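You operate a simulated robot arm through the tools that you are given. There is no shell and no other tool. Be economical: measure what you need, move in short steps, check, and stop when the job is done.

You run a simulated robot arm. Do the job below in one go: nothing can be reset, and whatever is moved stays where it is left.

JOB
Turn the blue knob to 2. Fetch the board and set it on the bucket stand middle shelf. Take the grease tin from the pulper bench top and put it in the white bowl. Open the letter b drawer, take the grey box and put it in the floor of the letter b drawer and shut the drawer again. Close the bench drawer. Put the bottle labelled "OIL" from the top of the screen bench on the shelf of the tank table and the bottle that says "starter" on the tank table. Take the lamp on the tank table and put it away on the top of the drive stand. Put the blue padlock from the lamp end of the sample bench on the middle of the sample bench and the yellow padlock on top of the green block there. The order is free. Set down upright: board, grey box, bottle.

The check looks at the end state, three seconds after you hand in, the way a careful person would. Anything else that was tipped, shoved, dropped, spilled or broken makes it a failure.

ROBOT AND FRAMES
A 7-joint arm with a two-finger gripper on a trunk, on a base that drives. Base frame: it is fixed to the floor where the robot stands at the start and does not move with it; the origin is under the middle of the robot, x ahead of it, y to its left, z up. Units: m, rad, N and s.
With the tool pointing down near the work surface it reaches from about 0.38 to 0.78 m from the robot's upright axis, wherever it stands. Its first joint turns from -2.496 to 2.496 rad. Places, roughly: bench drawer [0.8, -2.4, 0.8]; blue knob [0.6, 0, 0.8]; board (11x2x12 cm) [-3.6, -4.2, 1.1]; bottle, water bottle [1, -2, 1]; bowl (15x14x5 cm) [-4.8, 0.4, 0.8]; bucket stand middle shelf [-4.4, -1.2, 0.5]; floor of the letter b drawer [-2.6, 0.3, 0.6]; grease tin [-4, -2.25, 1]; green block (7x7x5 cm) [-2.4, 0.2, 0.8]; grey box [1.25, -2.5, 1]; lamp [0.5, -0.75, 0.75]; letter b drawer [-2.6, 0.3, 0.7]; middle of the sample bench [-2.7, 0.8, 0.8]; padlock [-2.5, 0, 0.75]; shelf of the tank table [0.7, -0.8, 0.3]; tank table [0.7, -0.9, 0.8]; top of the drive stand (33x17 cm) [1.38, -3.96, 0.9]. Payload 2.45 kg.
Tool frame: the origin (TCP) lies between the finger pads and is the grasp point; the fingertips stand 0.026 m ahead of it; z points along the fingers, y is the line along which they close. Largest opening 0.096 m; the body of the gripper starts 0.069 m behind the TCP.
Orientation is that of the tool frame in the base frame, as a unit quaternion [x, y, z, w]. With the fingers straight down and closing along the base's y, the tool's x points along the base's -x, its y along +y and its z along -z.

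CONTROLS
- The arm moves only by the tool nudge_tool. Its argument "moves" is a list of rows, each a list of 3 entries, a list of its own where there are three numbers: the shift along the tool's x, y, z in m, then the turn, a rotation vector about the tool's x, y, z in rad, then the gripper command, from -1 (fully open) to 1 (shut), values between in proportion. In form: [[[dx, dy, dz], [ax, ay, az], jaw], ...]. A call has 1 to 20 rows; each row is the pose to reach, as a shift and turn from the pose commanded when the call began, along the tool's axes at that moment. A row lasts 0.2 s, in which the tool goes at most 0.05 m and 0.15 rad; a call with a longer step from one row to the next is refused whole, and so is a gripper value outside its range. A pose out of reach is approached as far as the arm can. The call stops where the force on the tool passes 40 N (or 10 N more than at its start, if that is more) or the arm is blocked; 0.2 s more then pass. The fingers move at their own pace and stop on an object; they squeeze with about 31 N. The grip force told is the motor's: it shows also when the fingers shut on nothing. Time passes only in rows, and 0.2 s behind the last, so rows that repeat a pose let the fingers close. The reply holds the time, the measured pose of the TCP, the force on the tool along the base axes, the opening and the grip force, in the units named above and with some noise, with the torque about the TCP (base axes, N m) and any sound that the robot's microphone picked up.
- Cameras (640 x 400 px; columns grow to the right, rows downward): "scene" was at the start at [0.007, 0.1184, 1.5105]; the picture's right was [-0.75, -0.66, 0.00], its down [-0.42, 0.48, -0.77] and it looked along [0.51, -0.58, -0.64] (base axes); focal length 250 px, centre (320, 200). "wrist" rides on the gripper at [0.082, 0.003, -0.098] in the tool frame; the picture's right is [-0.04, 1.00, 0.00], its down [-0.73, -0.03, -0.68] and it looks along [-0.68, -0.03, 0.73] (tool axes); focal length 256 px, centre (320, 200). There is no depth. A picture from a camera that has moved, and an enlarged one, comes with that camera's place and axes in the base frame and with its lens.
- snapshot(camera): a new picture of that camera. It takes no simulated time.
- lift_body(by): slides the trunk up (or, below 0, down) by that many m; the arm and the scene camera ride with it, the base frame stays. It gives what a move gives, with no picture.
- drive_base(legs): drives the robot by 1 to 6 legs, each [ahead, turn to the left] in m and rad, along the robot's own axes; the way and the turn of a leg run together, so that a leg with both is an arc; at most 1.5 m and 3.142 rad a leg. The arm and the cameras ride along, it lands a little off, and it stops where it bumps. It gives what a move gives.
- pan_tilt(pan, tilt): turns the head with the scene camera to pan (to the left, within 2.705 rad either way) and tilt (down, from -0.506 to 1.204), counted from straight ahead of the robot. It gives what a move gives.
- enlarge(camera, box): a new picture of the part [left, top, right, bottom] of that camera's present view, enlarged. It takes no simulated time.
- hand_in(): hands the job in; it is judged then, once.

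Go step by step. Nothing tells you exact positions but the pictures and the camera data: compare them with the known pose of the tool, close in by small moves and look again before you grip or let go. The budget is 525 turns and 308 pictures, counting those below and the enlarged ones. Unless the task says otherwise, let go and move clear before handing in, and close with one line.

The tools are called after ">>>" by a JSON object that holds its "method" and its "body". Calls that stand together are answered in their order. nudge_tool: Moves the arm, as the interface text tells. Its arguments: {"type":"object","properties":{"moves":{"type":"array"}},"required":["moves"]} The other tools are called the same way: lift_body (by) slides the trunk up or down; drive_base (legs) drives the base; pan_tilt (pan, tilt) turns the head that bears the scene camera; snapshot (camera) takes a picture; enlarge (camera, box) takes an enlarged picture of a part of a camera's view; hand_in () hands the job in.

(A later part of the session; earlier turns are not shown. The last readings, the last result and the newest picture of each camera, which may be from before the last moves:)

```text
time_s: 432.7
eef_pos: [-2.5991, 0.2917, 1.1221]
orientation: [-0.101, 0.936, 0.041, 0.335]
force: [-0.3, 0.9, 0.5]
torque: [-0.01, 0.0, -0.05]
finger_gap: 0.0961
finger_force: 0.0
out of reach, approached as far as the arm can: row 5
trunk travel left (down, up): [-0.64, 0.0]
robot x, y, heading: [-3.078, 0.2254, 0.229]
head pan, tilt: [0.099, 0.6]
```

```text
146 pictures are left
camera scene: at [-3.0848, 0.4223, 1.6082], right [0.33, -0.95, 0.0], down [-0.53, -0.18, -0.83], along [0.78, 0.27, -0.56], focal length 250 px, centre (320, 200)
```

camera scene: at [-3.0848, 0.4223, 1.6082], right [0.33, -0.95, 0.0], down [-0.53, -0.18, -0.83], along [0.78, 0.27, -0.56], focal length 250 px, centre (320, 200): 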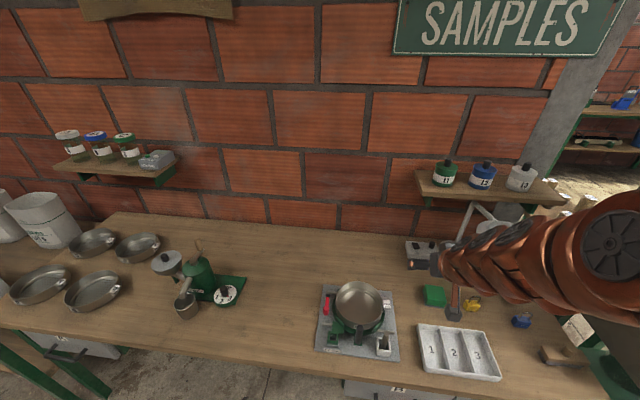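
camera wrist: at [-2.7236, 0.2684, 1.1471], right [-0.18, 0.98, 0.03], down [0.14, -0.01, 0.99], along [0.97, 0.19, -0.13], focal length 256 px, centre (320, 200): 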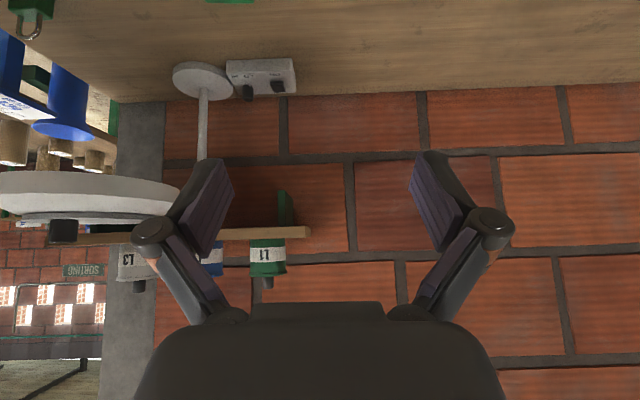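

>>> {"method": "nudge_tool", "body": {"moves": [[[0.018, -0.04, -0.011], [0, 0, 0], -1], [[0.036, -0.08, -0.022], [0, 0, 0], -1], [[0.054, -0.12, -0.033], [0, 0, 0], -1], [[0.07, -0.16, -0.044], [0, 0, 0], -1], [[0.084, -0.196, -0.052], [0, 0, 0], -1], [[0.112, -0.2, -0.018], [0, 0, 0], -1], [[0.142, -0.205, 0.017], [0, 0, 0], -1], [[0.174, -0.21, 0.054], [0, 0, 0], -1]]}}

>>> {"method": "snapshot", "body": {"camera": "wrist"}}

>>> {"method": "snapshot", "body": {"camera": "scene"}}

```text
time_s: 434.5
eef_pos: [-2.619, 0.0688, 1.0174]
orientation: [-0.1, 0.935, 0.043, 0.337]
force: [-0.2, -0.8, -0.1]
torque: [0.07, -0.02, 0.06]
finger_gap: 0.0954
finger_force: 0.1
out of reach, approached as far as the arm can: row 1, 2, 3, 6, 7, 8
trunk travel left (down, up): [-0.64, 0.0]
robot x, y, heading: [-3.0815, 0.2288, 0.237]
head pan, tilt: [0.099, 0.6]
```

```text
145 pictures are left
camera wrist: at [-2.7436, 0.0439, 1.0413], right [-0.19, 0.98, 0.04], down [0.14, -0.01, 0.99], along [0.97, 0.19, -0.13], focal length 256 px, centre (320, 200)
```

wrist: 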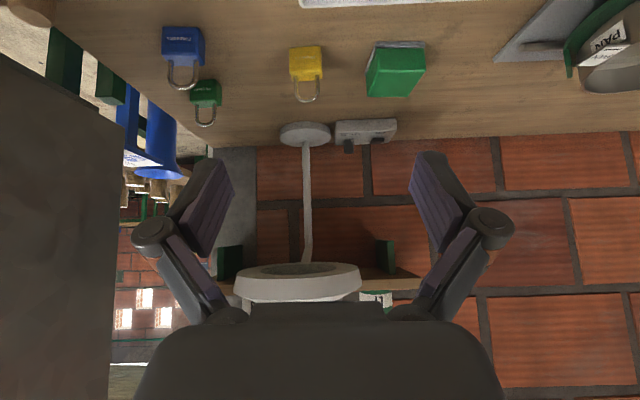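

```text
144 pictures are left
camera scene: at [-3.084, 0.4212, 1.6082], right [0.33, -0.95, 0.0], down [-0.53, -0.18, -0.82], along [0.78, 0.27, -0.57], focal length 250 px, centre (320, 200)
```

scene: 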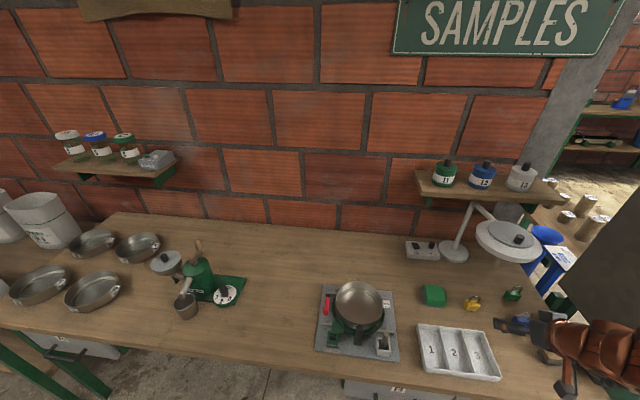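

>>> {"method": "nudge_tool", "body": {"moves": [[[-0.006, -0.004, 0.04], [0, 0, 0], -0.7], [[-0.01, -0.008, 0.08], [0, 0, 0], -0.7], [[-0.015, -0.012, 0.12], [0, 0, 0], -0.7], [[-0.02, -0.016, 0.16], [0, 0, 0], -0.7], [[-0.025, -0.02, 0.19], [0, 0, 0], -0.7]]}}

>>> {"method": "snapshot", "body": {"camera": "wrist"}}

>>> {"method": "enlarge", "body": {"camera": "scene", "box": [380, 190, 580, 380]}}

```text
time_s: 435.7
eef_pos: [-2.477, 0.0791, 0.8892]
orientation: [-0.099, 0.935, 0.042, 0.338]
force: [0.9, 0.8, -0.4]
torque: [0.0, -0.01, -0.01]
finger_gap: 0.0814
finger_force: 0.1
trunk travel left (down, up): [-0.64, 0.0]
robot x, y, heading: [-3.076, 0.2265, 0.237]
head pan, tilt: [0.099, 0.6]
```

```text
143 pictures are left
camera wrist: at [-2.601, 0.0557, 0.9134], right [-0.18, 0.98, 0.04], down [0.13, -0.01, 0.99], along [0.97, 0.19, -0.13], focal length 256 px, centre (320, 200)
```

wrist: 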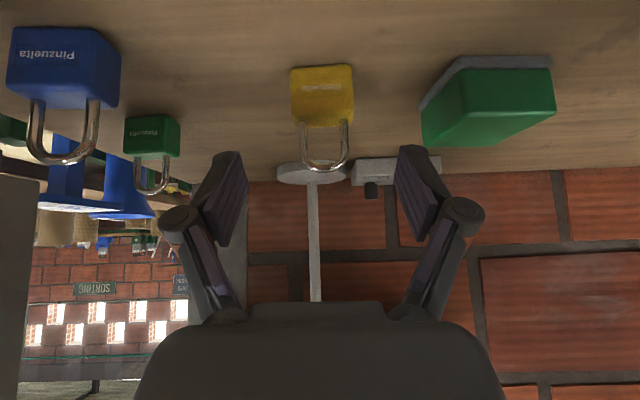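

```text
2.11 times, centred on (480, 285) of scene
camera zoom: at [-3.085, 0.4219, 1.6082], right [0.33, -0.95, 0.0], down [-0.53, -0.18, -0.83], along [0.78, 0.27, -0.56], focal length 526 px, centre (-17, 21)
```

zoom: 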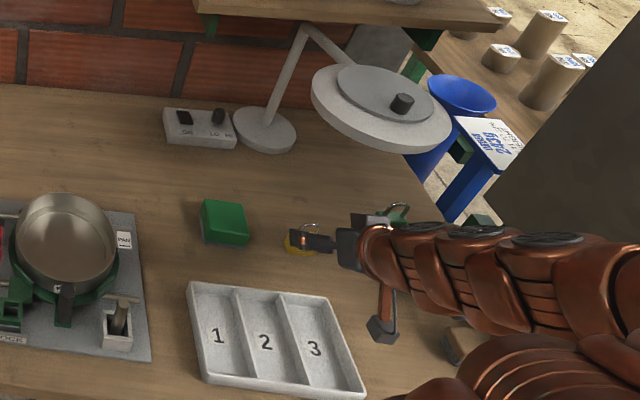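

>>> {"method": "nudge_tool", "body": {"moves": [[[-0.002, 0.001, 0.03], [0, 0, 0], -0.7], [[-0.004, 0.002, 0.06], [0, 0, 0], -0.7], [[-0.005, 0.0024, 0.075], [0, 0, 0], -0.7]]}}

>>> {"method": "snapshot", "body": {"camera": "wrist"}}

>>> {"method": "enlarge", "body": {"camera": "scene", "box": [430, 250, 550, 370]}}

```text
time_s: 436.5
eef_pos: [-2.4266, 0.0949, 0.8338]
orientation: [-0.1, 0.935, 0.042, 0.337]
force: [0.6, 0.2, 0.0]
torque: [0.0, -0.04, -0.04]
finger_gap: 0.0815
finger_force: 0.2
trunk travel left (down, up): [-0.64, 0.0]
robot x, y, heading: [-3.0755, 0.2255, 0.236]
head pan, tilt: [0.099, 0.6]
```

```text
141 pictures are left
camera wrist: at [-2.5499, 0.071, 0.858], right [-0.18, 0.98, 0.04], down [0.14, -0.01, 0.99], along [0.97, 0.19, -0.13], focal length 256 px, centre (320, 200)
```

wrist: 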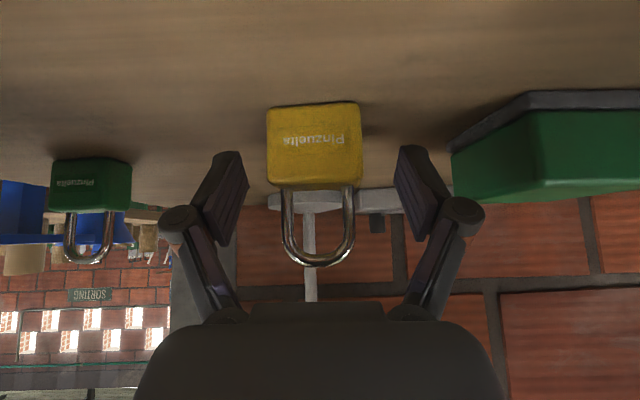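

```text
3.33 times, centred on (490, 310) of scene
camera zoom: at [-3.0848, 0.4219, 1.6082], right [0.33, -0.95, 0.0], down [-0.53, -0.18, -0.83], along [0.78, 0.27, -0.56], focal length 832 px, centre (-247, -167)
```

zoom: 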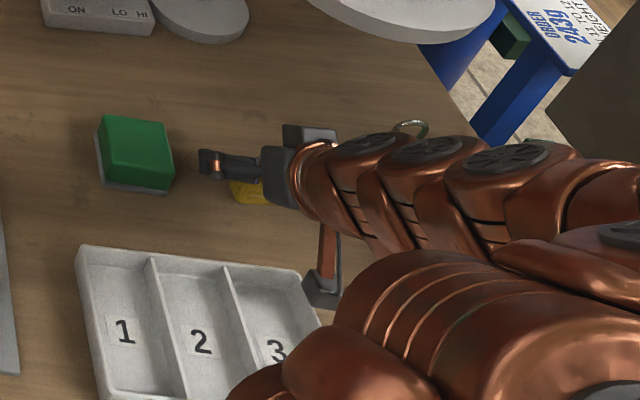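

>>> {"method": "nudge_tool", "body": {"moves": [[[-0.006, -0.003, 0.016], [0, 0, 0], -0.7], [[-0.006, -0.003, 0.016], [0, 0, 0], 0], [[-0.006, -0.003, 0.016], [0, 0, 0], 0.5], [[-0.006, -0.003, 0.016], [0, 0, 0], 1], [[-0.006, -0.003, 0.016], [0, 0, 0], 1]]}}

>>> {"method": "snapshot", "body": {"camera": "wrist"}}

```text
time_s: 437.7
eef_pos: [-2.4207, 0.0929, 0.8267]
orientation: [-0.101, 0.937, 0.042, 0.332]
force: [2.4, -5.7, 11.7]
torque: [-0.32, -0.03, 0.08]
finger_gap: 0.0402
finger_force: 31.0
out of reach, approached as far as the arm can: row 1
trunk travel left (down, up): [-0.64, 0.0]
robot x, y, heading: [-3.081, 0.2252, 0.234]
head pan, tilt: [0.099, 0.6]
```

```text
139 pictures are left
camera wrist: at [-2.5445, 0.0697, 0.8536], right [-0.18, 0.98, 0.04], down [0.15, -0.01, 0.99], along [0.97, 0.19, -0.14], focal length 256 px, centre (320, 200)
```

wrist: 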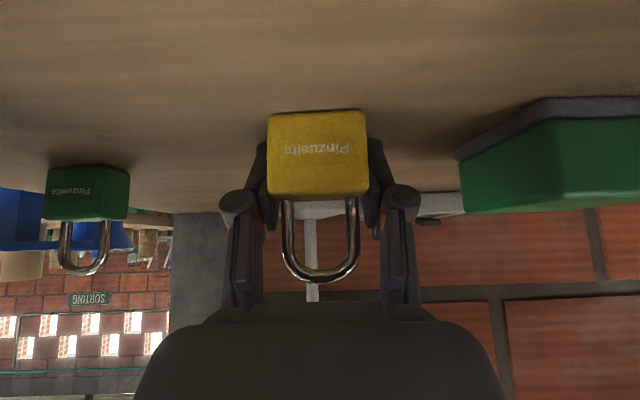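

>>> {"method": "nudge_tool", "body": {"moves": [[[-0.013, 0.001, -0.016], [0, 0, 0], 1], [[-0.026, 0.002, -0.033], [0, 0, 0], 1], [[-0.04, 0.003, -0.05], [0, 0, 0], 1], [[-0.05, 0.003, -0.062], [0, 0, 0], 1]]}}

>>> {"method": "snapshot", "body": {"camera": "wrist"}}

```text
time_s: 438.7
eef_pos: [-2.414, 0.0966, 0.9044]
orientation: [-0.101, 0.935, 0.044, 0.337]
force: [0.4, -0.1, -2.0]
torque: [0.03, 0.01, 0.02]
finger_gap: 0.0404
finger_force: 30.4
trunk travel left (down, up): [-0.64, 0.0]
robot x, y, heading: [-3.0774, 0.2261, 0.233]
head pan, tilt: [0.099, 0.6]
```

```text
138 pictures are left
camera wrist: at [-2.5373, 0.0736, 0.9296], right [-0.19, 0.98, 0.04], down [0.14, -0.01, 0.99], along [0.97, 0.19, -0.13], focal length 256 px, centre (320, 200)
```

wrist: 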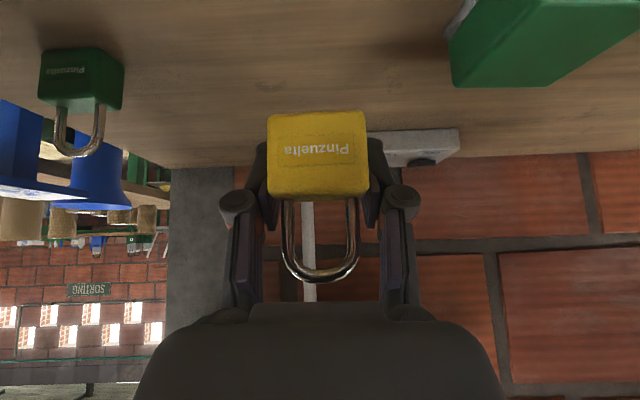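

>>> {"method": "nudge_tool", "body": {"moves": [[[0.003, 0.035, -0.012], [0, 0, 0], 1], [[0.006, 0.07, -0.015], [0, 0, 0], 1], [[0.009, 0.1, -0.017], [0, 0, 0], 1], [[0.0107, 0.123, -0.017], [0, 0, 0], 1]]}}

>>> {"method": "snapshot", "body": {"camera": "wrist"}}

>>> {"method": "enlarge", "body": {"camera": "scene", "box": [380, 220, 520, 340]}}

```text
time_s: 439.7
eef_pos: [-2.458, 0.213, 0.9134]
orientation: [-0.099, 0.935, 0.041, 0.337]
force: [-0.4, -0.9, -1.3]
torque: [0.0, -0.01, 0.02]
finger_gap: 0.0401
finger_force: 30.9
trunk travel left (down, up): [-0.64, 0.0]
robot x, y, heading: [-3.0768, 0.2267, 0.233]
head pan, tilt: [0.099, 0.6]
```

```text
137 pictures are left
camera wrist: at [-2.5823, 0.1889, 0.9374], right [-0.19, 0.98, 0.04], down [0.14, -0.01, 0.99], along [0.97, 0.19, -0.13], focal length 256 px, centre (320, 200)
```

wrist: 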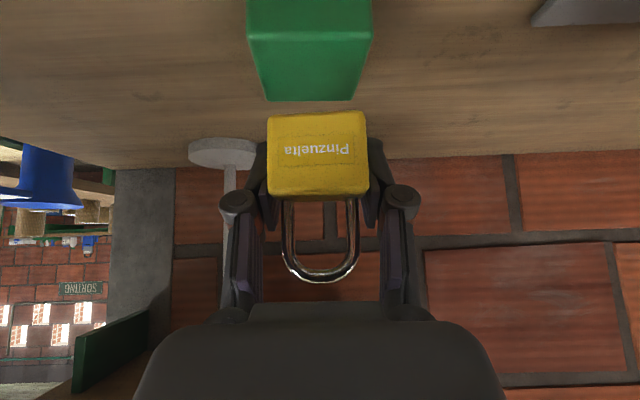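

```text
3.33 times, centred on (450, 280) of scene
camera zoom: at [-3.0847, 0.4219, 1.6082], right [0.33, -0.95, 0.0], down [-0.53, -0.18, -0.83], along [0.78, 0.27, -0.56], focal length 832 px, centre (-113, -67)
```

zoom: 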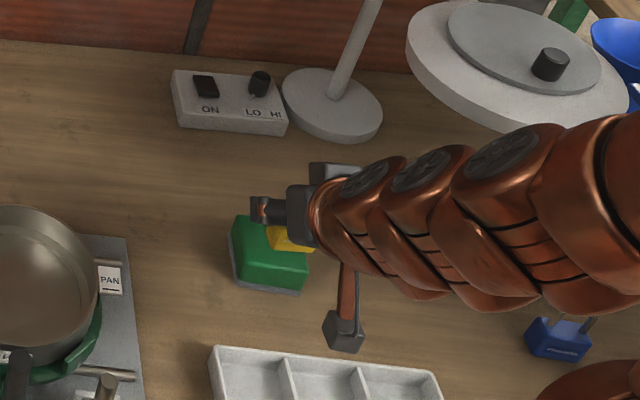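

>>> {"method": "nudge_tool", "body": {"moves": [[[-0.009, -0.005, 0.0074], [0, 0, 0], 1], [[0.0, -0.005, 0.019], [0, 0, 0], 1], [[0.008, -0.005, 0.028], [0, 0, 0], 1]]}}

>>> {"method": "snapshot", "body": {"camera": "wrist"}}

>>> {"method": "enlarge", "body": {"camera": "scene", "box": [380, 220, 520, 340]}}

```text
time_s: 440.5
eef_pos: [-2.4443, 0.2101, 0.8863]
orientation: [-0.1, 0.935, 0.042, 0.338]
force: [-0.7, -0.4, -0.5]
torque: [-0.02, 0.0, 0.0]
finger_gap: 0.04
finger_force: 30.7
trunk travel left (down, up): [-0.64, 0.0]
robot x, y, heading: [-3.0774, 0.2247, 0.235]
head pan, tilt: [0.099, 0.6]
```

```text
135 pictures are left
camera wrist: at [-2.5692, 0.1863, 0.9094], right [-0.18, 0.98, 0.04], down [0.14, -0.01, 0.99], along [0.97, 0.19, -0.13], focal length 256 px, centre (320, 200)
```

wrist: 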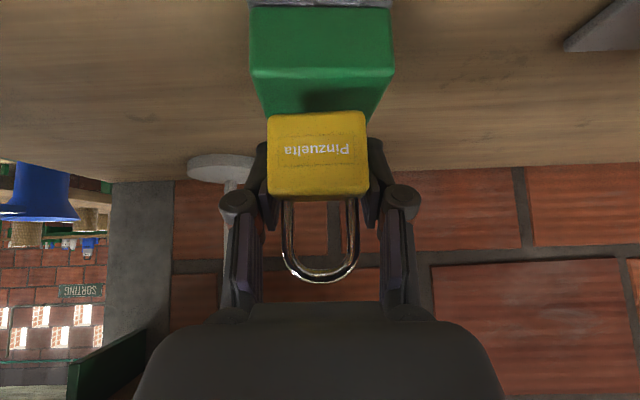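

```text
3.33 times, centred on (450, 280) of scene
camera zoom: at [-3.0847, 0.422, 1.6082], right [0.33, -0.95, 0.0], down [-0.53, -0.18, -0.83], along [0.78, 0.27, -0.56], focal length 832 px, centre (-113, -67)
```

zoom: 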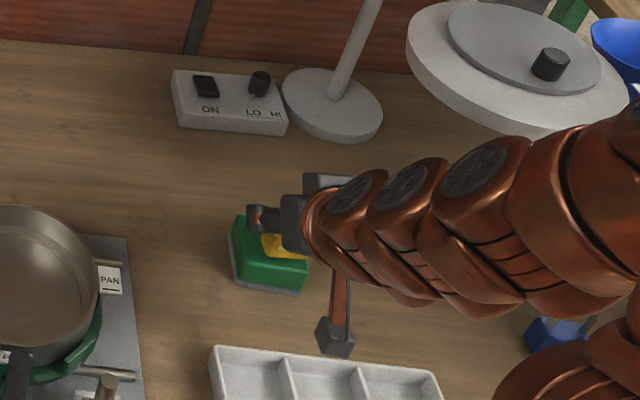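

>>> {"method": "nudge_tool", "body": {"moves": [[[0.0038, 0, 0.0046], [0, 0, 0], 1], [[0.0064, 0, 0.0077], [0, 0, 0], 1], [[0.009, 0, 0.0108], [0, 0, 0], 1]]}}

>>> {"method": "snapshot", "body": {"camera": "wrist"}}

```text
time_s: 441.3
eef_pos: [-2.4443, 0.2102, 0.8706]
orientation: [-0.1, 0.935, 0.042, 0.339]
force: [0.6, 0.8, -0.3]
torque: [0.0, 0.01, 0.01]
finger_gap: 0.0402
finger_force: 31.0
trunk travel left (down, up): [-0.64, 0.0]
robot x, y, heading: [-3.0783, 0.2277, 0.236]
head pan, tilt: [0.099, 0.6]
```

```text
133 pictures are left
camera wrist: at [-2.5695, 0.1864, 0.8956], right [-0.18, 0.98, 0.04], down [0.14, -0.01, 0.99], along [0.97, 0.19, -0.13], focal length 256 px, centre (320, 200)
```

wrist: 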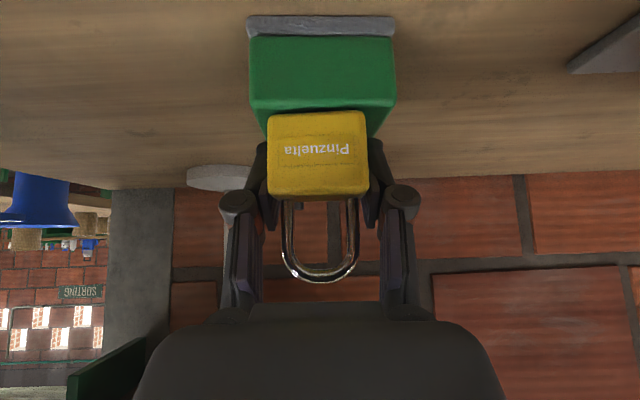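

>>> {"method": "nudge_tool", "body": {"moves": [[[0.0025, 0, 0.003], [0, 0, 0], 1], [[0.005, 0, 0.006], [0, 0, 0], 1], [[0.0075, 0, 0.009], [0, 0, 0], 1]]}}

>>> {"method": "snapshot", "body": {"camera": "wrist"}}

```text
time_s: 442.0
eef_pos: [-2.4412, 0.2089, 0.8699]
orientation: [-0.099, 0.933, 0.038, 0.344]
force: [0.7, 1.7, 22.3]
torque: [-0.1, 0.29, 0.01]
finger_gap: 0.0402
finger_force: 31.1
trunk travel left (down, up): [-0.64, 0.0]
robot x, y, heading: [-3.0747, 0.2297, 0.235]
head pan, tilt: [0.099, 0.6]
stopped in row 3: the force on the tool passed its limit at 46 N (the readings are from after the stop); the commanded pose is now the measured one
```

```text
132 pictures are left
camera wrist: at [-2.5663, 0.1858, 0.8916], right [-0.18, 0.98, 0.03], down [0.12, -0.01, 0.99], along [0.98, 0.19, -0.12], focal length 256 px, centre (320, 200)
```

wrist: 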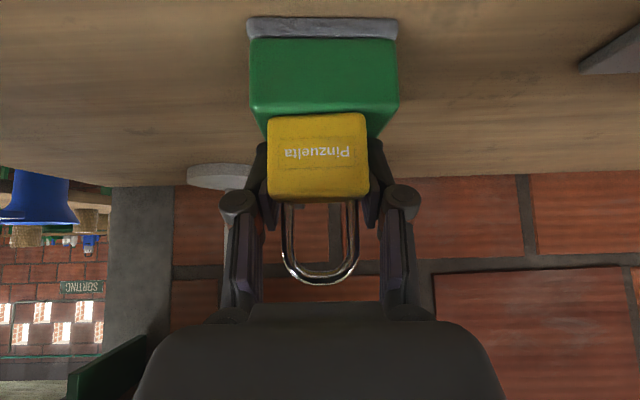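

Contact with the block. I open the fingers and back out.

>>> {"method": "nudge_tool", "body": {"moves": [[[-0.001, 0, -0.001], [0, 0, 0], 0.5], [[-0.001, 0, -0.001], [0, 0, 0], 0], [[-0.001, 0, -0.001], [0, 0, 0], -0.6], [[-0.001, 0, -0.001], [0, 0, 0], -0.6], [[0, 0, -0.03], [0, 0, 0], -0.6], [[0, 0, -0.07], [0, 0, 0], -0.6], [[0, 0, -0.11], [0, 0, 0], -0.6]]}}

>>> {"method": "snapshot", "body": {"camera": "wrist"}}

>>> {"method": "enlarge", "body": {"camera": "scene", "box": [380, 220, 520, 340]}}

```text
time_s: 443.6
eef_pos: [-2.5131, 0.1948, 0.9492]
orientation: [-0.101, 0.935, 0.041, 0.339]
force: [1.1, -0.3, 0.0]
torque: [0.0, -0.02, -0.02]
finger_gap: 0.0769
finger_force: 0.1
trunk travel left (down, up): [-0.64, 0.0]
robot x, y, heading: [-3.0789, 0.226, 0.234]
head pan, tilt: [0.099, 0.6]
```

```text
131 pictures are left
camera wrist: at [-2.6371, 0.1706, 0.9725], right [-0.19, 0.98, 0.03], down [0.13, -0.01, 0.99], along [0.97, 0.19, -0.13], focal length 256 px, centre (320, 200)
```

wrist: 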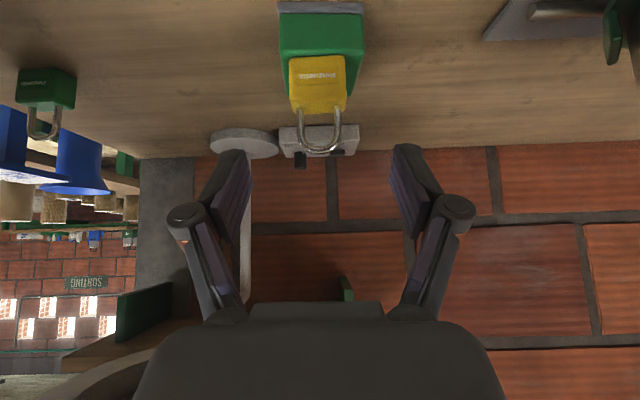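

```text
3.33 times, centred on (450, 280) of scene
camera zoom: at [-3.0843, 0.4221, 1.6082], right [0.33, -0.94, 0.0], down [-0.53, -0.18, -0.82], along [0.78, 0.27, -0.57], focal length 832 px, centre (-113, -67)
```

zoom: 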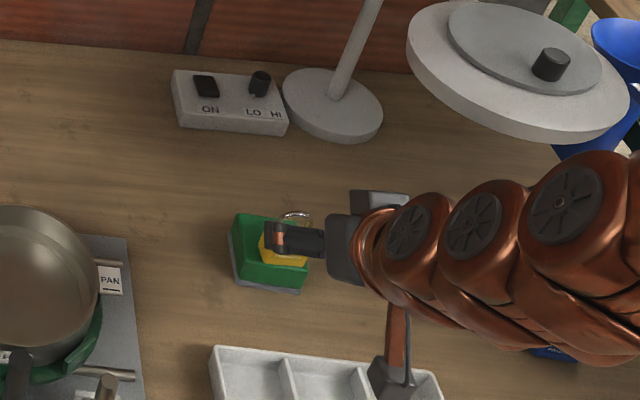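

The yellow padlock stands on the block. Now the blue padlock at about (-2.43, -0.057), with the same slanted hand.

>>> {"method": "nudge_tool", "body": {"moves": [[[0.005, -0.02, -0.03], [0, 0, 0], -0.6], [[0.012, -0.06, -0.04], [0, 0, 0], -0.6], [[0.018, -0.1, -0.05], [0, 0, 0], -0.6], [[0.024, -0.14, -0.055], [0, 0, 0], -0.6], [[0.03, -0.18, -0.055], [0, 0, 0], -0.6], [[0.036, -0.22, -0.055], [0, 0, 0], -0.6], [[0.041, -0.255, -0.05], [0, 0, 0], -0.6]]}}

>>> {"method": "snapshot", "body": {"camera": "wrist"}}

>>> {"method": "snapshot", "body": {"camera": "scene"}}

```text
time_s: 445.2
eef_pos: [-2.5205, -0.0685, 0.9597]
orientation: [-0.1, 0.934, 0.04, 0.34]
force: [0.0, 0.2, 0.2]
torque: [0.01, 0.0, -0.03]
finger_gap: 0.0767
finger_force: 0.0
trunk travel left (down, up): [-0.64, 0.0]
robot x, y, heading: [-3.0812, 0.2298, 0.234]
head pan, tilt: [0.099, 0.6]
```

```text
129 pictures are left
camera wrist: at [-2.6444, -0.0925, 0.9835], right [-0.18, 0.98, 0.03], down [0.13, -0.01, 0.99], along [0.97, 0.19, -0.12], focal length 256 px, centre (320, 200)
```

wrist: 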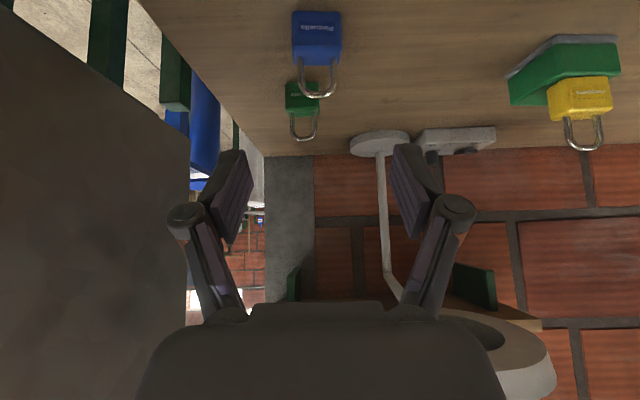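

```text
128 pictures are left
camera scene: at [-3.085, 0.4219, 1.6082], right [0.33, -0.95, 0.0], down [-0.53, -0.18, -0.83], along [0.78, 0.27, -0.56], focal length 250 px, centre (320, 200)
```

scene: 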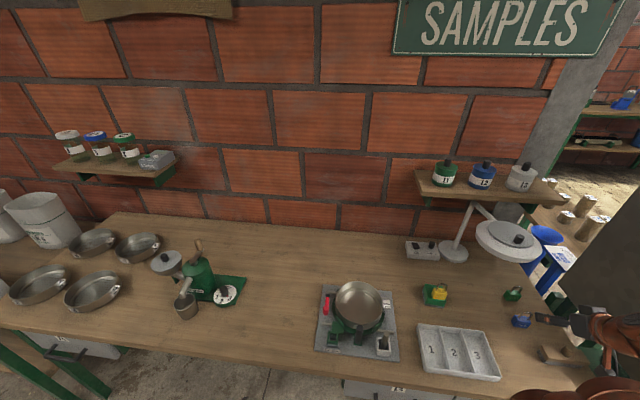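

>>> {"method": "nudge_tool", "body": {"moves": [[[0.005, 0, 0.037], [0, 0, 0], -0.6], [[0.01, 0, 0.075], [0, 0, 0], -0.6], [[0.015, 0, 0.11], [0, 0, 0], -0.6]]}}

>>> {"method": "snapshot", "body": {"camera": "wrist"}}

>>> {"method": "enlarge", "body": {"camera": "scene", "box": [440, 260, 640, 400]}}

```text
time_s: 446.0
eef_pos: [-2.4607, -0.0539, 0.8661]
orientation: [-0.1, 0.934, 0.04, 0.34]
force: [-0.2, 0.7, 0.3]
torque: [-0.02, -0.01, 0.0]
finger_gap: 0.0767
finger_force: 0.1
trunk travel left (down, up): [-0.64, 0.0]
robot x, y, heading: [-3.0774, 0.2262, 0.238]
head pan, tilt: [0.099, 0.6]
```

```text
127 pictures are left
camera wrist: at [-2.5847, -0.0782, 0.8908], right [-0.18, 0.98, 0.03], down [0.13, -0.01, 0.99], along [0.97, 0.19, -0.12], focal length 256 px, centre (320, 200)
```

wrist: 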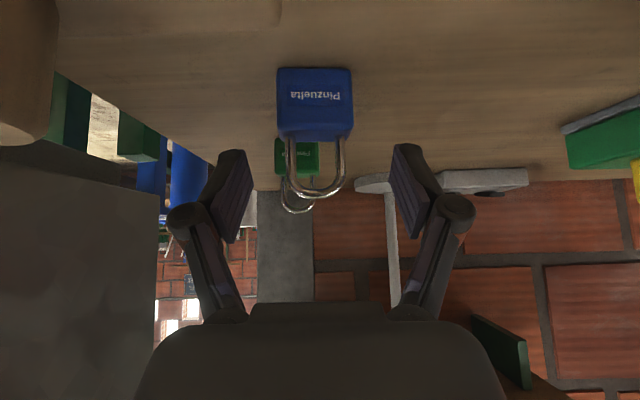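

```text
2.86 times, centred on (540, 330) of scene
camera zoom: at [-3.0852, 0.4217, 1.6082], right [0.33, -0.95, 0.0], down [-0.53, -0.18, -0.83], along [0.78, 0.27, -0.56], focal length 714 px, centre (-309, -171)
```

zoom: 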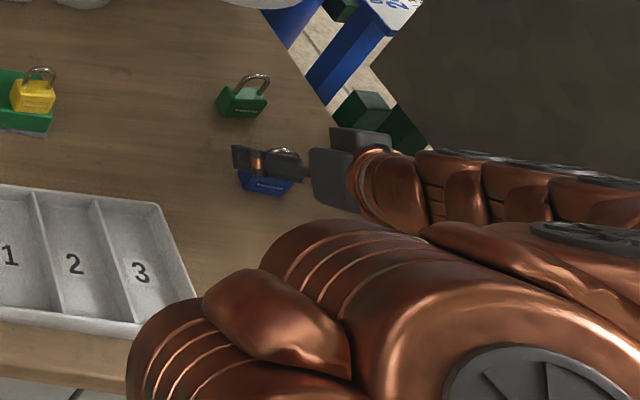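

>>> {"method": "nudge_tool", "body": {"moves": [[[0.002, -0.002, 0.02], [0, 0, 0], -0.6], [[0.0043, -0.003, 0.0456], [0, 0, 0], -0.6], [[0.0043, -0.003, 0.0456], [0, 0, 0], 0.1], [[0.0043, -0.003, 0.0456], [0, 0, 0], 0.5], [[0.0043, -0.003, 0.0456], [0, 0, 0], 1], [[0.0043, -0.003, 0.0456], [0, 0, 0], 1]]}}

>>> {"method": "snapshot", "body": {"camera": "wrist"}}

```text
time_s: 447.4
eef_pos: [-2.4335, -0.0515, 0.8301]
orientation: [-0.1, 0.934, 0.04, 0.341]
force: [1.3, -0.9, 5.1]
torque: [-0.14, 0.01, 0.02]
finger_gap: 0.0405
finger_force: 31.0
trunk travel left (down, up): [-0.64, 0.0]
robot x, y, heading: [-3.0792, 0.23, 0.234]
head pan, tilt: [0.099, 0.6]
```

```text
125 pictures are left
camera wrist: at [-2.558, -0.075, 0.8534], right [-0.18, 0.98, 0.03], down [0.13, -0.01, 0.99], along [0.97, 0.19, -0.12], focal length 256 px, centre (320, 200)
```

wrist: 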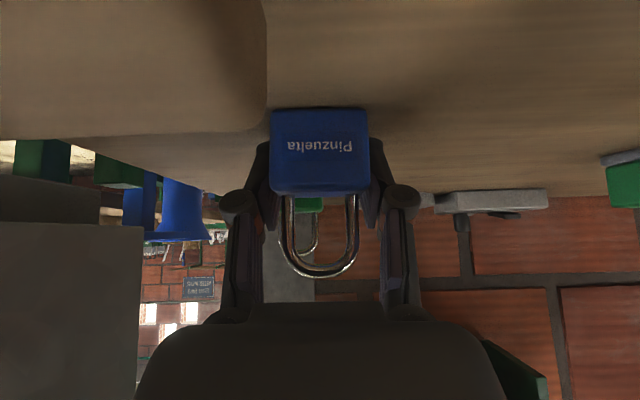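

>>> {"method": "nudge_tool", "body": {"moves": [[[-0.019, 0.001, -0.023], [0, 0, 0], 1], [[-0.038, 0.002, -0.046], [0, 0, 0], 1], [[-0.055, 0.003, -0.066], [0, 0, 0], 1], [[-0.055, 0.003, -0.1], [0, 0, 0], 1], [[-0.045, 0.02, -0.13], [0, 0, 0], 1]]}}

>>> {"method": "snapshot", "body": {"camera": "scene"}}

```text
time_s: 448.6
eef_pos: [-2.4859, -0.0414, 0.9554]
orientation: [-0.101, 0.934, 0.041, 0.34]
force: [0.4, 0.5, -0.7]
torque: [0.0, -0.02, 0.01]
finger_gap: 0.0405
finger_force: 30.6
trunk travel left (down, up): [-0.64, 0.0]
robot x, y, heading: [-3.0791, 0.2315, 0.235]
head pan, tilt: [0.099, 0.6]
```

```text
124 pictures are left
camera scene: at [-3.0843, 0.4221, 1.6082], right [0.33, -0.94, 0.0], down [-0.53, -0.18, -0.82], along [0.78, 0.27, -0.57], focal length 250 px, centre (320, 200)
```

scene: 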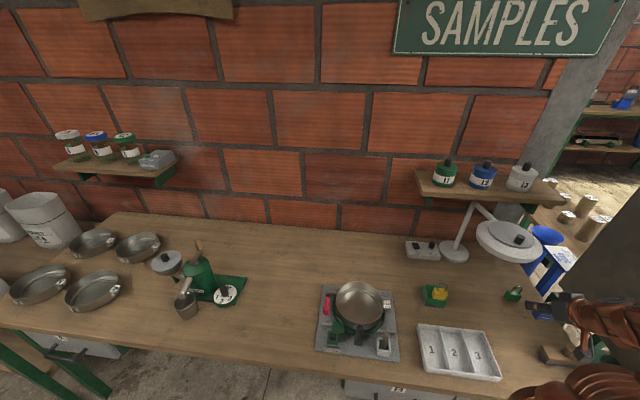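

>>> {"method": "nudge_tool", "body": {"moves": [[[0, 0, -0.04], [0, 0, 0], 1], [[-0.01, 0, -0.08], [0, 0, 0], 1], [[-0.02, 0.045, -0.085], [0, 0, 0], 1], [[-0.02, 0.09, -0.085], [0, 0, 0], 1], [[-0.02, 0.135, -0.085], [0, 0, 0], 1], [[-0.02, 0.18, -0.085], [0, 0, 0], 1], [[-0.02, 0.225, -0.085], [0, 0, 0], 1], [[-0.02, 0.27, -0.085], [0, 0, 0], 1]]}}

>>> {"method": "drive_base", "body": {"legs": [[-0.3, 0]]}}

>>> {"method": "snapshot", "body": {"camera": "wrist"}}

>>> {"method": "snapshot", "body": {"camera": "scene"}}

```text
time_s: 450.4
eef_pos: [-2.5653, 0.1939, 1.0553]
orientation: [-0.1, 0.934, 0.04, 0.342]
force: [-0.2, 1.5, -0.7]
torque: [-0.04, 0.0, -0.07]
finger_gap: 0.0403
finger_force: 31.6
out of reach, approached as far as the arm can: row 7, 8
trunk travel left (down, up): [-0.64, 0.0]
robot x, y, heading: [-3.0795, 0.2285, 0.239]
head pan, tilt: [0.099, 0.6]
```

```text
time_s: 452.4
eef_pos: [-2.8578, 0.124, 1.0552]
orientation: [-0.101, 0.934, 0.041, 0.34]
force: [-0.2, 1.0, -1.1]
torque: [0.01, 0.0, -0.03]
finger_gap: 0.0401
finger_force: 30.9
trunk travel left (down, up): [-0.64, 0.0]
robot x, y, heading: [-3.3701, 0.155, 0.231]
head pan, tilt: [0.099, 0.6]
```

```text
123 pictures are left
camera wrist: at [-2.9819, 0.0993, 1.0783], right [-0.19, 0.98, 0.03], down [0.13, -0.01, 0.99], along [0.97, 0.19, -0.12], focal length 256 px, centre (320, 200)
```

wrist: 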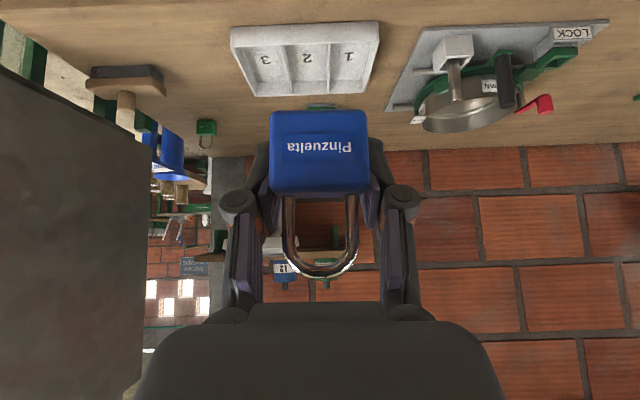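

```text
122 pictures are left
camera scene: at [-3.3781, 0.3522, 1.6082], right [0.33, -0.94, 0.0], down [-0.53, -0.19, -0.82], along [0.78, 0.27, -0.57], focal length 250 px, centre (320, 200)
```

scene: 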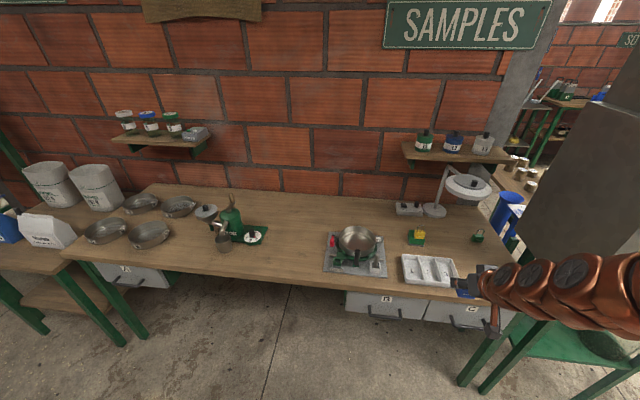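

>>> {"method": "drive_base", "body": {"legs": [[0, 1.33], [0.52, 0], [0, -1.31]]}}

>>> {"method": "snapshot", "body": {"camera": "wrist"}}

```text
time_s: 462.0
eef_pos: [-2.8548, 0.6662, 1.0552]
orientation: [-0.121, 0.932, 0.048, 0.339]
force: [-0.2, -0.5, -1.9]
torque: [-0.03, -0.01, 0.01]
finger_gap: 0.0402
finger_force: 30.9
trunk travel left (down, up): [-0.64, 0.0]
robot x, y, heading: [-3.3695, 0.6772, 0.278]
head pan, tilt: [0.099, 0.6]
```

```text
121 pictures are left
camera wrist: at [-2.9784, 0.6382, 1.0784], right [-0.23, 0.97, 0.03], down [0.13, 0.0, 0.99], along [0.97, 0.23, -0.12], focal length 256 px, centre (320, 200)
```

wrist: 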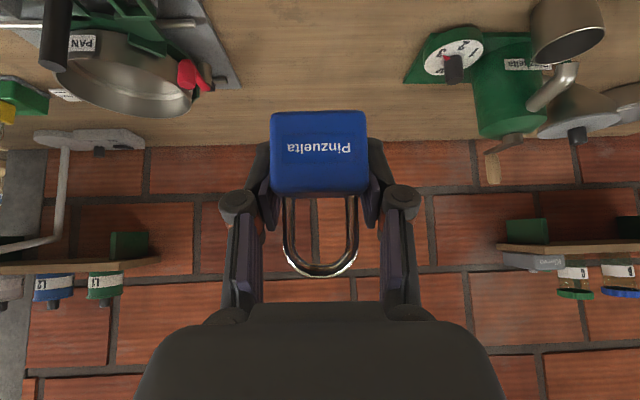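

>>> {"method": "nudge_tool", "body": {"moves": [[[-0.006, 0.007, 0.043], [0, 0, 0], 1], [[-0.012, 0.014, 0.086], [0, 0, 0], 1], [[-0.018, 0.022, 0.129], [0, 0, 0], 1], [[-0.024, 0.029, 0.172], [0, 0, 0], 1], [[-0.03, 0.037, 0.215], [0, 0, 0], 1], [[-0.0367, 0.044, 0.2575], [0, 0, 0], 1]]}}

>>> {"method": "snapshot", "body": {"camera": "wrist"}}

>>> {"method": "snapshot", "body": {"camera": "scene"}}

```text
time_s: 463.4
eef_pos: [-2.6806, 0.7613, 0.8819]
orientation: [-0.12, 0.932, 0.048, 0.339]
force: [-0.4, -0.1, -0.5]
torque: [0.03, 0.02, 0.01]
finger_gap: 0.0405
finger_force: 31.4
trunk travel left (down, up): [-0.64, 0.0]
robot x, y, heading: [-3.3691, 0.6758, 0.278]
head pan, tilt: [0.099, 0.6]
```

```text
120 pictures are left
camera wrist: at [-2.8045, 0.7325, 0.9046], right [-0.23, 0.97, 0.03], down [0.13, 0.0, 0.99], along [0.97, 0.23, -0.12], focal length 256 px, centre (320, 200)
```

wrist: 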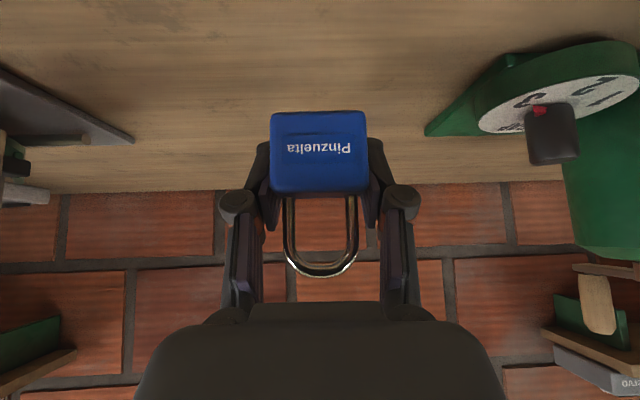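

```text
119 pictures are left
camera scene: at [-3.3855, 0.8734, 1.6082], right [0.37, -0.93, 0.0], down [-0.53, -0.21, -0.83], along [0.77, 0.3, -0.56], focal length 250 px, centre (320, 200)
```

scene: 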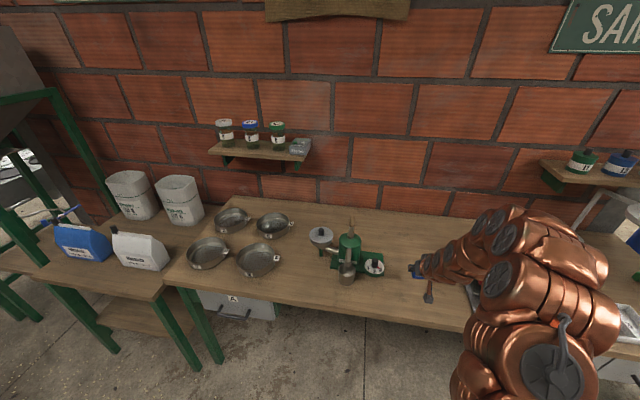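

>>> {"method": "nudge_tool", "body": {"moves": [[[0.013, 0, 0.0155], [0, 0, 0], 1], [[0.024, 0, 0.029], [0, 0, 0], 1], [[0.03, 0, 0.0355], [0, 0, 0], 1], [[0.0335, 0, 0.04], [0, 0, 0], 1], [[0.037, 0, 0.044], [0, 0, 0], 1]]}}

```text
time_s: 464.6
eef_pos: [-2.68, 0.7629, 0.8279]
orientation: [-0.121, 0.93, 0.048, 0.343]
force: [-6.6, 0.0, 26.8]
torque: [-0.32, 0.27, -0.15]
finger_gap: 0.0405
finger_force: 30.7
trunk travel left (down, up): [-0.64, 0.0]
robot x, y, heading: [-3.371, 0.6804, 0.275]
head pan, tilt: [0.099, 0.6]
```

>>> {"method": "nudge_tool", "body": {"moves": [[[-0.002, 0, -0.002], [0, 0, 0], 0.5], [[-0.002, 0, -0.002], [0, 0, 0], 0], [[-0.002, 0, -0.002], [0, 0, 0], -0.6], [[-0.002, 0, -0.002], [0, 0, 0], -0.6], [[-0.002, 0, -0.03], [0, 0, 0], -0.6], [[0, 0, -0.07], [0, 0, 0], -0.6], [[0, 0, -0.11], [0, 0, 0], -0.6], [[0, 0, -0.15], [0, 0, 0], -0.6]]}}

>>> {"method": "snapshot", "body": {"camera": "wrist"}}

```text
time_s: 466.4
eef_pos: [-2.7722, 0.736, 0.9375]
orientation: [-0.121, 0.932, 0.048, 0.339]
force: [-0.4, 1.1, -0.9]
torque: [0.0, 0.03, 0.0]
finger_gap: 0.077
finger_force: 0.1
trunk travel left (down, up): [-0.64, 0.0]
robot x, y, heading: [-3.3696, 0.6783, 0.278]
head pan, tilt: [0.099, 0.6]
```

```text
118 pictures are left
camera wrist: at [-2.8958, 0.7068, 0.9617], right [-0.23, 0.97, 0.03], down [0.13, 0.0, 0.99], along [0.96, 0.23, -0.12], focal length 256 px, centre (320, 200)
```

wrist: 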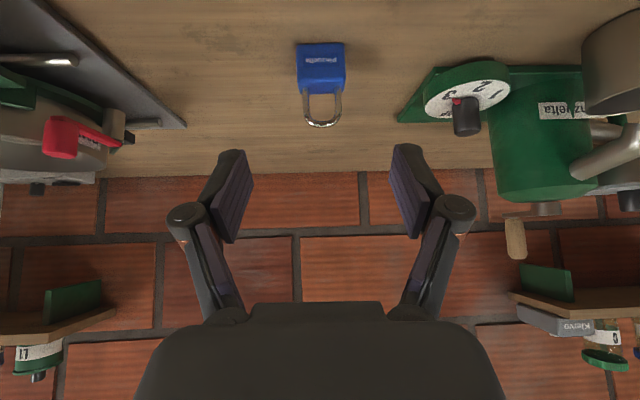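

The blue padlock stands in the middle of the bench. I return the tool to vertical and drive toward the pulper bench.

>>> {"method": "nudge_tool", "body": {"moves": [[[0, 0, -0.03], [0, 0.14, 0], -1], [[0, 0, -0.07], [0, 0.28, 0], -1], [[-0.02, 0, -0.1], [0, 0.42, 0], -1], [[-0.04, 0, -0.12], [0, 0.56, 0], -1], [[-0.06, 0, -0.13], [0, 0.69, 0], -1]]}}

>>> {"method": "drive_base", "body": {"legs": [[-0.2, 0], [0, -1.85], [1.3, 0], [0.9, 0]]}}

>>> {"method": "pan_tilt", "body": {"pan": -1.1, "tilt": 0.45}}

>>> {"method": "snapshot", "body": {"camera": "scene"}}

```text
time_s: 467.6
eef_pos: [-2.8104, 0.7267, 1.0764]
orientation: [-0.13, 0.992, 0.004, 0.003]
force: [0.0, -0.3, 0.2]
torque: [0.02, 0.01, -0.03]
finger_gap: 0.0958
finger_force: 0.1
trunk travel left (down, up): [-0.64, 0.0]
robot x, y, heading: [-3.3697, 0.6833, 0.279]
head pan, tilt: [0.099, 0.6]
```

```text
time_s: 484.0
eef_pos: [-3.7274, -2.0991, 1.0766]
orientation: [0.722, 0.692, -0.001, 0.006]
force: [0.4, -0.1, -0.2]
torque: [0.02, 0.01, 0.0]
finger_gap: 0.0959
finger_force: 0.0
trunk travel left (down, up): [-0.64, 0.0]
robot x, y, heading: [-3.6074, -1.5492, -1.601]
head pan, tilt: [0.099, 0.6]
```

```text
time_s: 485.4
eef_pos: [-3.7268, -2.1002, 1.077]
orientation: [0.722, 0.692, -0.001, 0.006]
force: [0.1, 0.3, 0.0]
torque: [-0.04, 0.01, 0.01]
finger_gap: 0.0959
finger_force: 0.1
trunk travel left (down, up): [-0.64, 0.0]
robot x, y, heading: [-3.6087, -1.5482, -1.596]
head pan, tilt: [-1.1, 0.45]
```

```text
117 pictures are left
camera scene: at [-3.5041, -1.5449, 1.6217], right [-0.43, 0.9, 0.0], down [0.39, 0.19, -0.9], along [-0.81, -0.39, -0.44], focal length 250 px, centre (320, 200)
```

scene: 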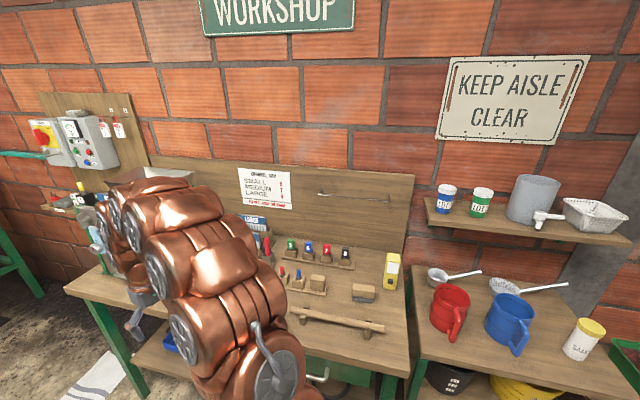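

>>> {"method": "nudge_tool", "body": {"moves": [[[0.04, 0, -0.02], [0, 0, 0], -1], [[0.08, 0, -0.04], [0, 0, 0], -1], [[0.12, 0, -0.06], [0, 0, 0], -1]]}}

>>> {"method": "drive_base", "body": {"legs": [[0, 0.67], [0.68, 0], [0, -2.0]]}}

>>> {"method": "pan_tilt", "body": {"pan": 0.1, "tilt": 0.5}}

>>> {"method": "snapshot", "body": {"camera": "scene"}}

```text
time_s: 486.2
eef_pos: [-3.7239, -1.9813, 1.1329]
orientation: [0.722, 0.692, -0.001, 0.005]
force: [-0.5, -0.8, -0.1]
torque: [0.05, -0.03, 0.03]
finger_gap: 0.096
finger_force: 0.1
trunk travel left (down, up): [-0.64, 0.0]
robot x, y, heading: [-3.6045, -1.555, -1.594]
head pan, tilt: [-1.1, 0.45]
```

```text
time_s: 496.6
eef_pos: [-3.6407, -2.0755, 1.1337]
orientation: [0.996, 0.086, -0.005, 0.004]
force: [0.5, 0.3, 0.0]
torque: [0.01, 0.01, 0.04]
finger_gap: 0.096
finger_force: 0.0
trunk travel left (down, up): [-0.64, 0.0]
robot x, y, heading: [-3.1913, -2.0948, -2.945]
head pan, tilt: [-1.1, 0.45]
```

```text
time_s: 498.0
eef_pos: [-3.6388, -2.0743, 1.1329]
orientation: [0.996, 0.087, -0.005, 0.005]
force: [0.9, -0.6, -0.7]
torque: [0.01, 0.01, 0.02]
finger_gap: 0.0962
finger_force: 0.0
trunk travel left (down, up): [-0.64, 0.0]
robot x, y, heading: [-3.1966, -2.1005, -2.947]
head pan, tilt: [0.099, 0.499]
```

```text
116 pictures are left
camera scene: at [-3.1971, -2.2933, 1.6172], right [-0.29, 0.96, 0.0], down [0.46, 0.14, -0.88], along [-0.84, -0.25, -0.48], focal length 250 px, centre (320, 200)
```

scene: 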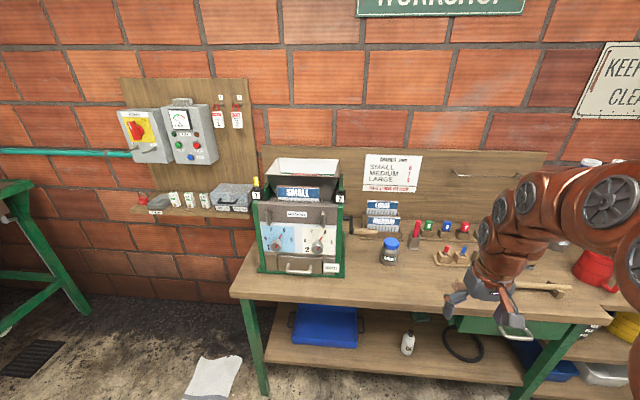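

>>> {"method": "enlarge", "body": {"camera": "scene", "box": [320, 180, 500, 290]}}

>>> {"method": "enlarge", "body": {"camera": "scene", "box": [110, 70, 270, 230]}}

```text
3.56 times, centred on (410, 235) of scene
camera zoom: at [-3.1971, -2.2933, 1.6172], right [-0.29, 0.96, 0.0], down [0.46, 0.14, -0.88], along [-0.84, -0.25, -0.48], focal length 888 px, centre (0, 76)
```

zoom: 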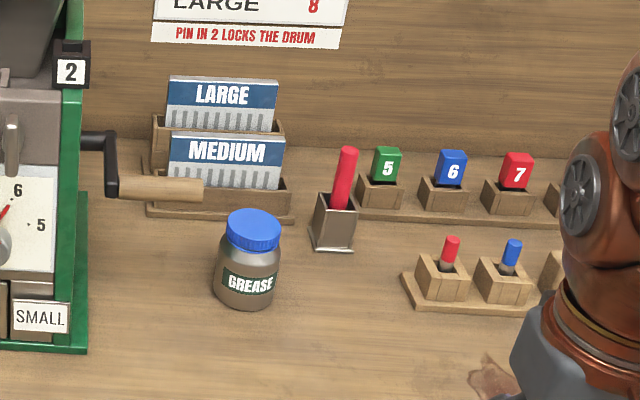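

```text
2.50 times, centred on (190, 150) of scene
camera zoom: at [-3.1971, -2.2933, 1.6172], right [-0.29, 0.96, 0.0], down [0.46, 0.14, -0.88], along [-0.84, -0.25, -0.48], focal length 624 px, centre (645, 325)
```

zoom: 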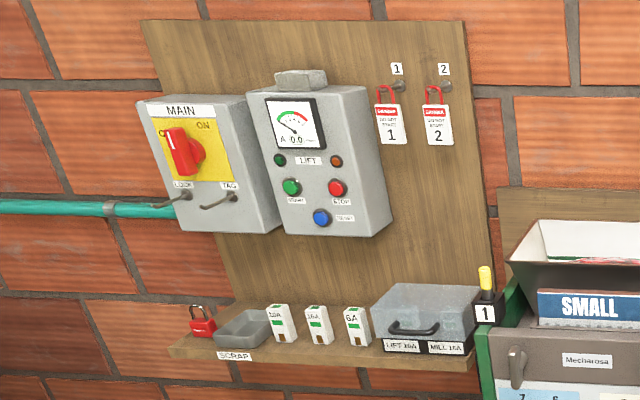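

The GREASE jar with blue lid stands at about (-4.07, -2.24). I drive closer and look from the wrist.

>>> {"method": "drive_base", "body": {"legs": [[0.28, 0]]}}

>>> {"method": "nudge_tool", "body": {"moves": [[[-0.02, 0.02, 0], [0, 0, 0], -1], [[-0.05, 0.05, 0], [0, 0, 0], -1], [[-0.08, 0.077, 0], [0, 0, 0], -1]]}}

>>> {"method": "snapshot", "body": {"camera": "wrist"}}

>>> {"method": "snapshot", "body": {"camera": "scene"}}

```text
time_s: 499.9
eef_pos: [-3.9145, -2.1246, 1.1342]
orientation: [0.996, 0.084, -0.005, 0.003]
force: [0.3, -1.1, 0.5]
torque: [-0.02, 0.0, -0.03]
finger_gap: 0.0962
finger_force: 0.0
trunk travel left (down, up): [-0.64, 0.0]
robot x, y, heading: [-3.4692, -2.1495, -2.951]
head pan, tilt: [0.099, 0.499]
```

```text
time_s: 500.8
eef_pos: [-3.9798, -2.2156, 1.1355]
orientation: [0.996, 0.085, -0.004, 0.003]
force: [1.2, 0.8, 0.9]
torque: [-0.06, 0.01, 0.0]
finger_gap: 0.0961
finger_force: 0.2
trunk travel left (down, up): [-0.64, 0.0]
robot x, y, heading: [-3.4739, -2.1507, -2.955]
head pan, tilt: [0.099, 0.499]
```

```text
113 pictures are left
camera wrist: at [-3.8992, -2.2028, 1.2338], right [0.13, -0.99, 0.01], down [-0.72, -0.09, 0.69], along [-0.68, -0.09, -0.73], focal length 256 px, centre (320, 200)
```

wrist: 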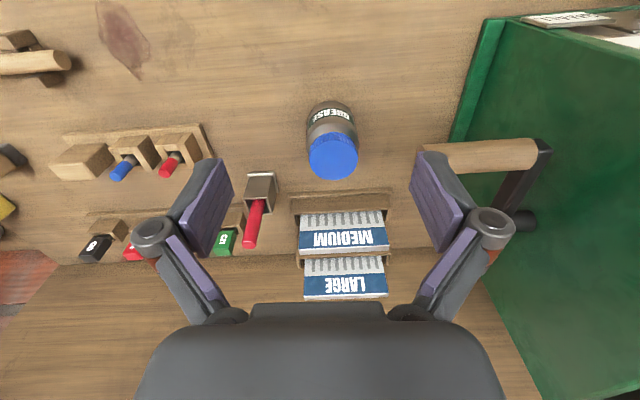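

```text
112 pictures are left
camera scene: at [-3.472, -2.3456, 1.6173], right [-0.28, 0.96, 0.0], down [0.46, 0.13, -0.88], along [-0.84, -0.25, -0.48], focal length 250 px, centre (320, 200)
```

scene: 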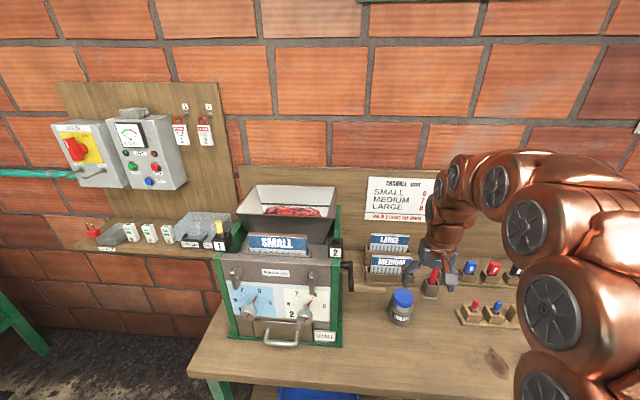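

>>> {"method": "nudge_tool", "body": {"moves": [[[-0.04, 0.005, 0.02], [0, 0, 0], -1], [[-0.08, 0.01, 0.04], [0, 0, 0], -1], [[-0.107, 0.013, 0.075], [0, 0, 0], -1], [[-0.107, 0.013, 0.115], [0, 0, 0], -1], [[-0.107, 0.013, 0.15], [0, 0, 0], -1]]}}

>>> {"method": "snapshot", "body": {"camera": "wrist"}}

```text
time_s: 501.9
eef_pos: [-4.085, -2.2478, 0.9853]
orientation: [0.996, 0.084, -0.006, 0.004]
force: [0.9, 1.3, -0.7]
torque: [-0.01, 0.03, 0.01]
finger_gap: 0.0959
finger_force: 0.1
trunk travel left (down, up): [-0.64, 0.0]
robot x, y, heading: [-3.4707, -2.1518, -2.951]
head pan, tilt: [0.099, 0.499]
```

```text
111 pictures are left
camera wrist: at [-4.0047, -2.2363, 1.0833], right [0.13, -0.99, 0.01], down [-0.72, -0.09, 0.69], along [-0.68, -0.09, -0.73], focal length 256 px, centre (320, 200)
```

wrist: 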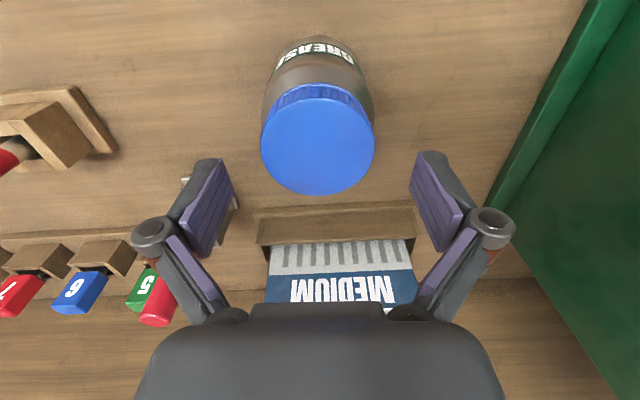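

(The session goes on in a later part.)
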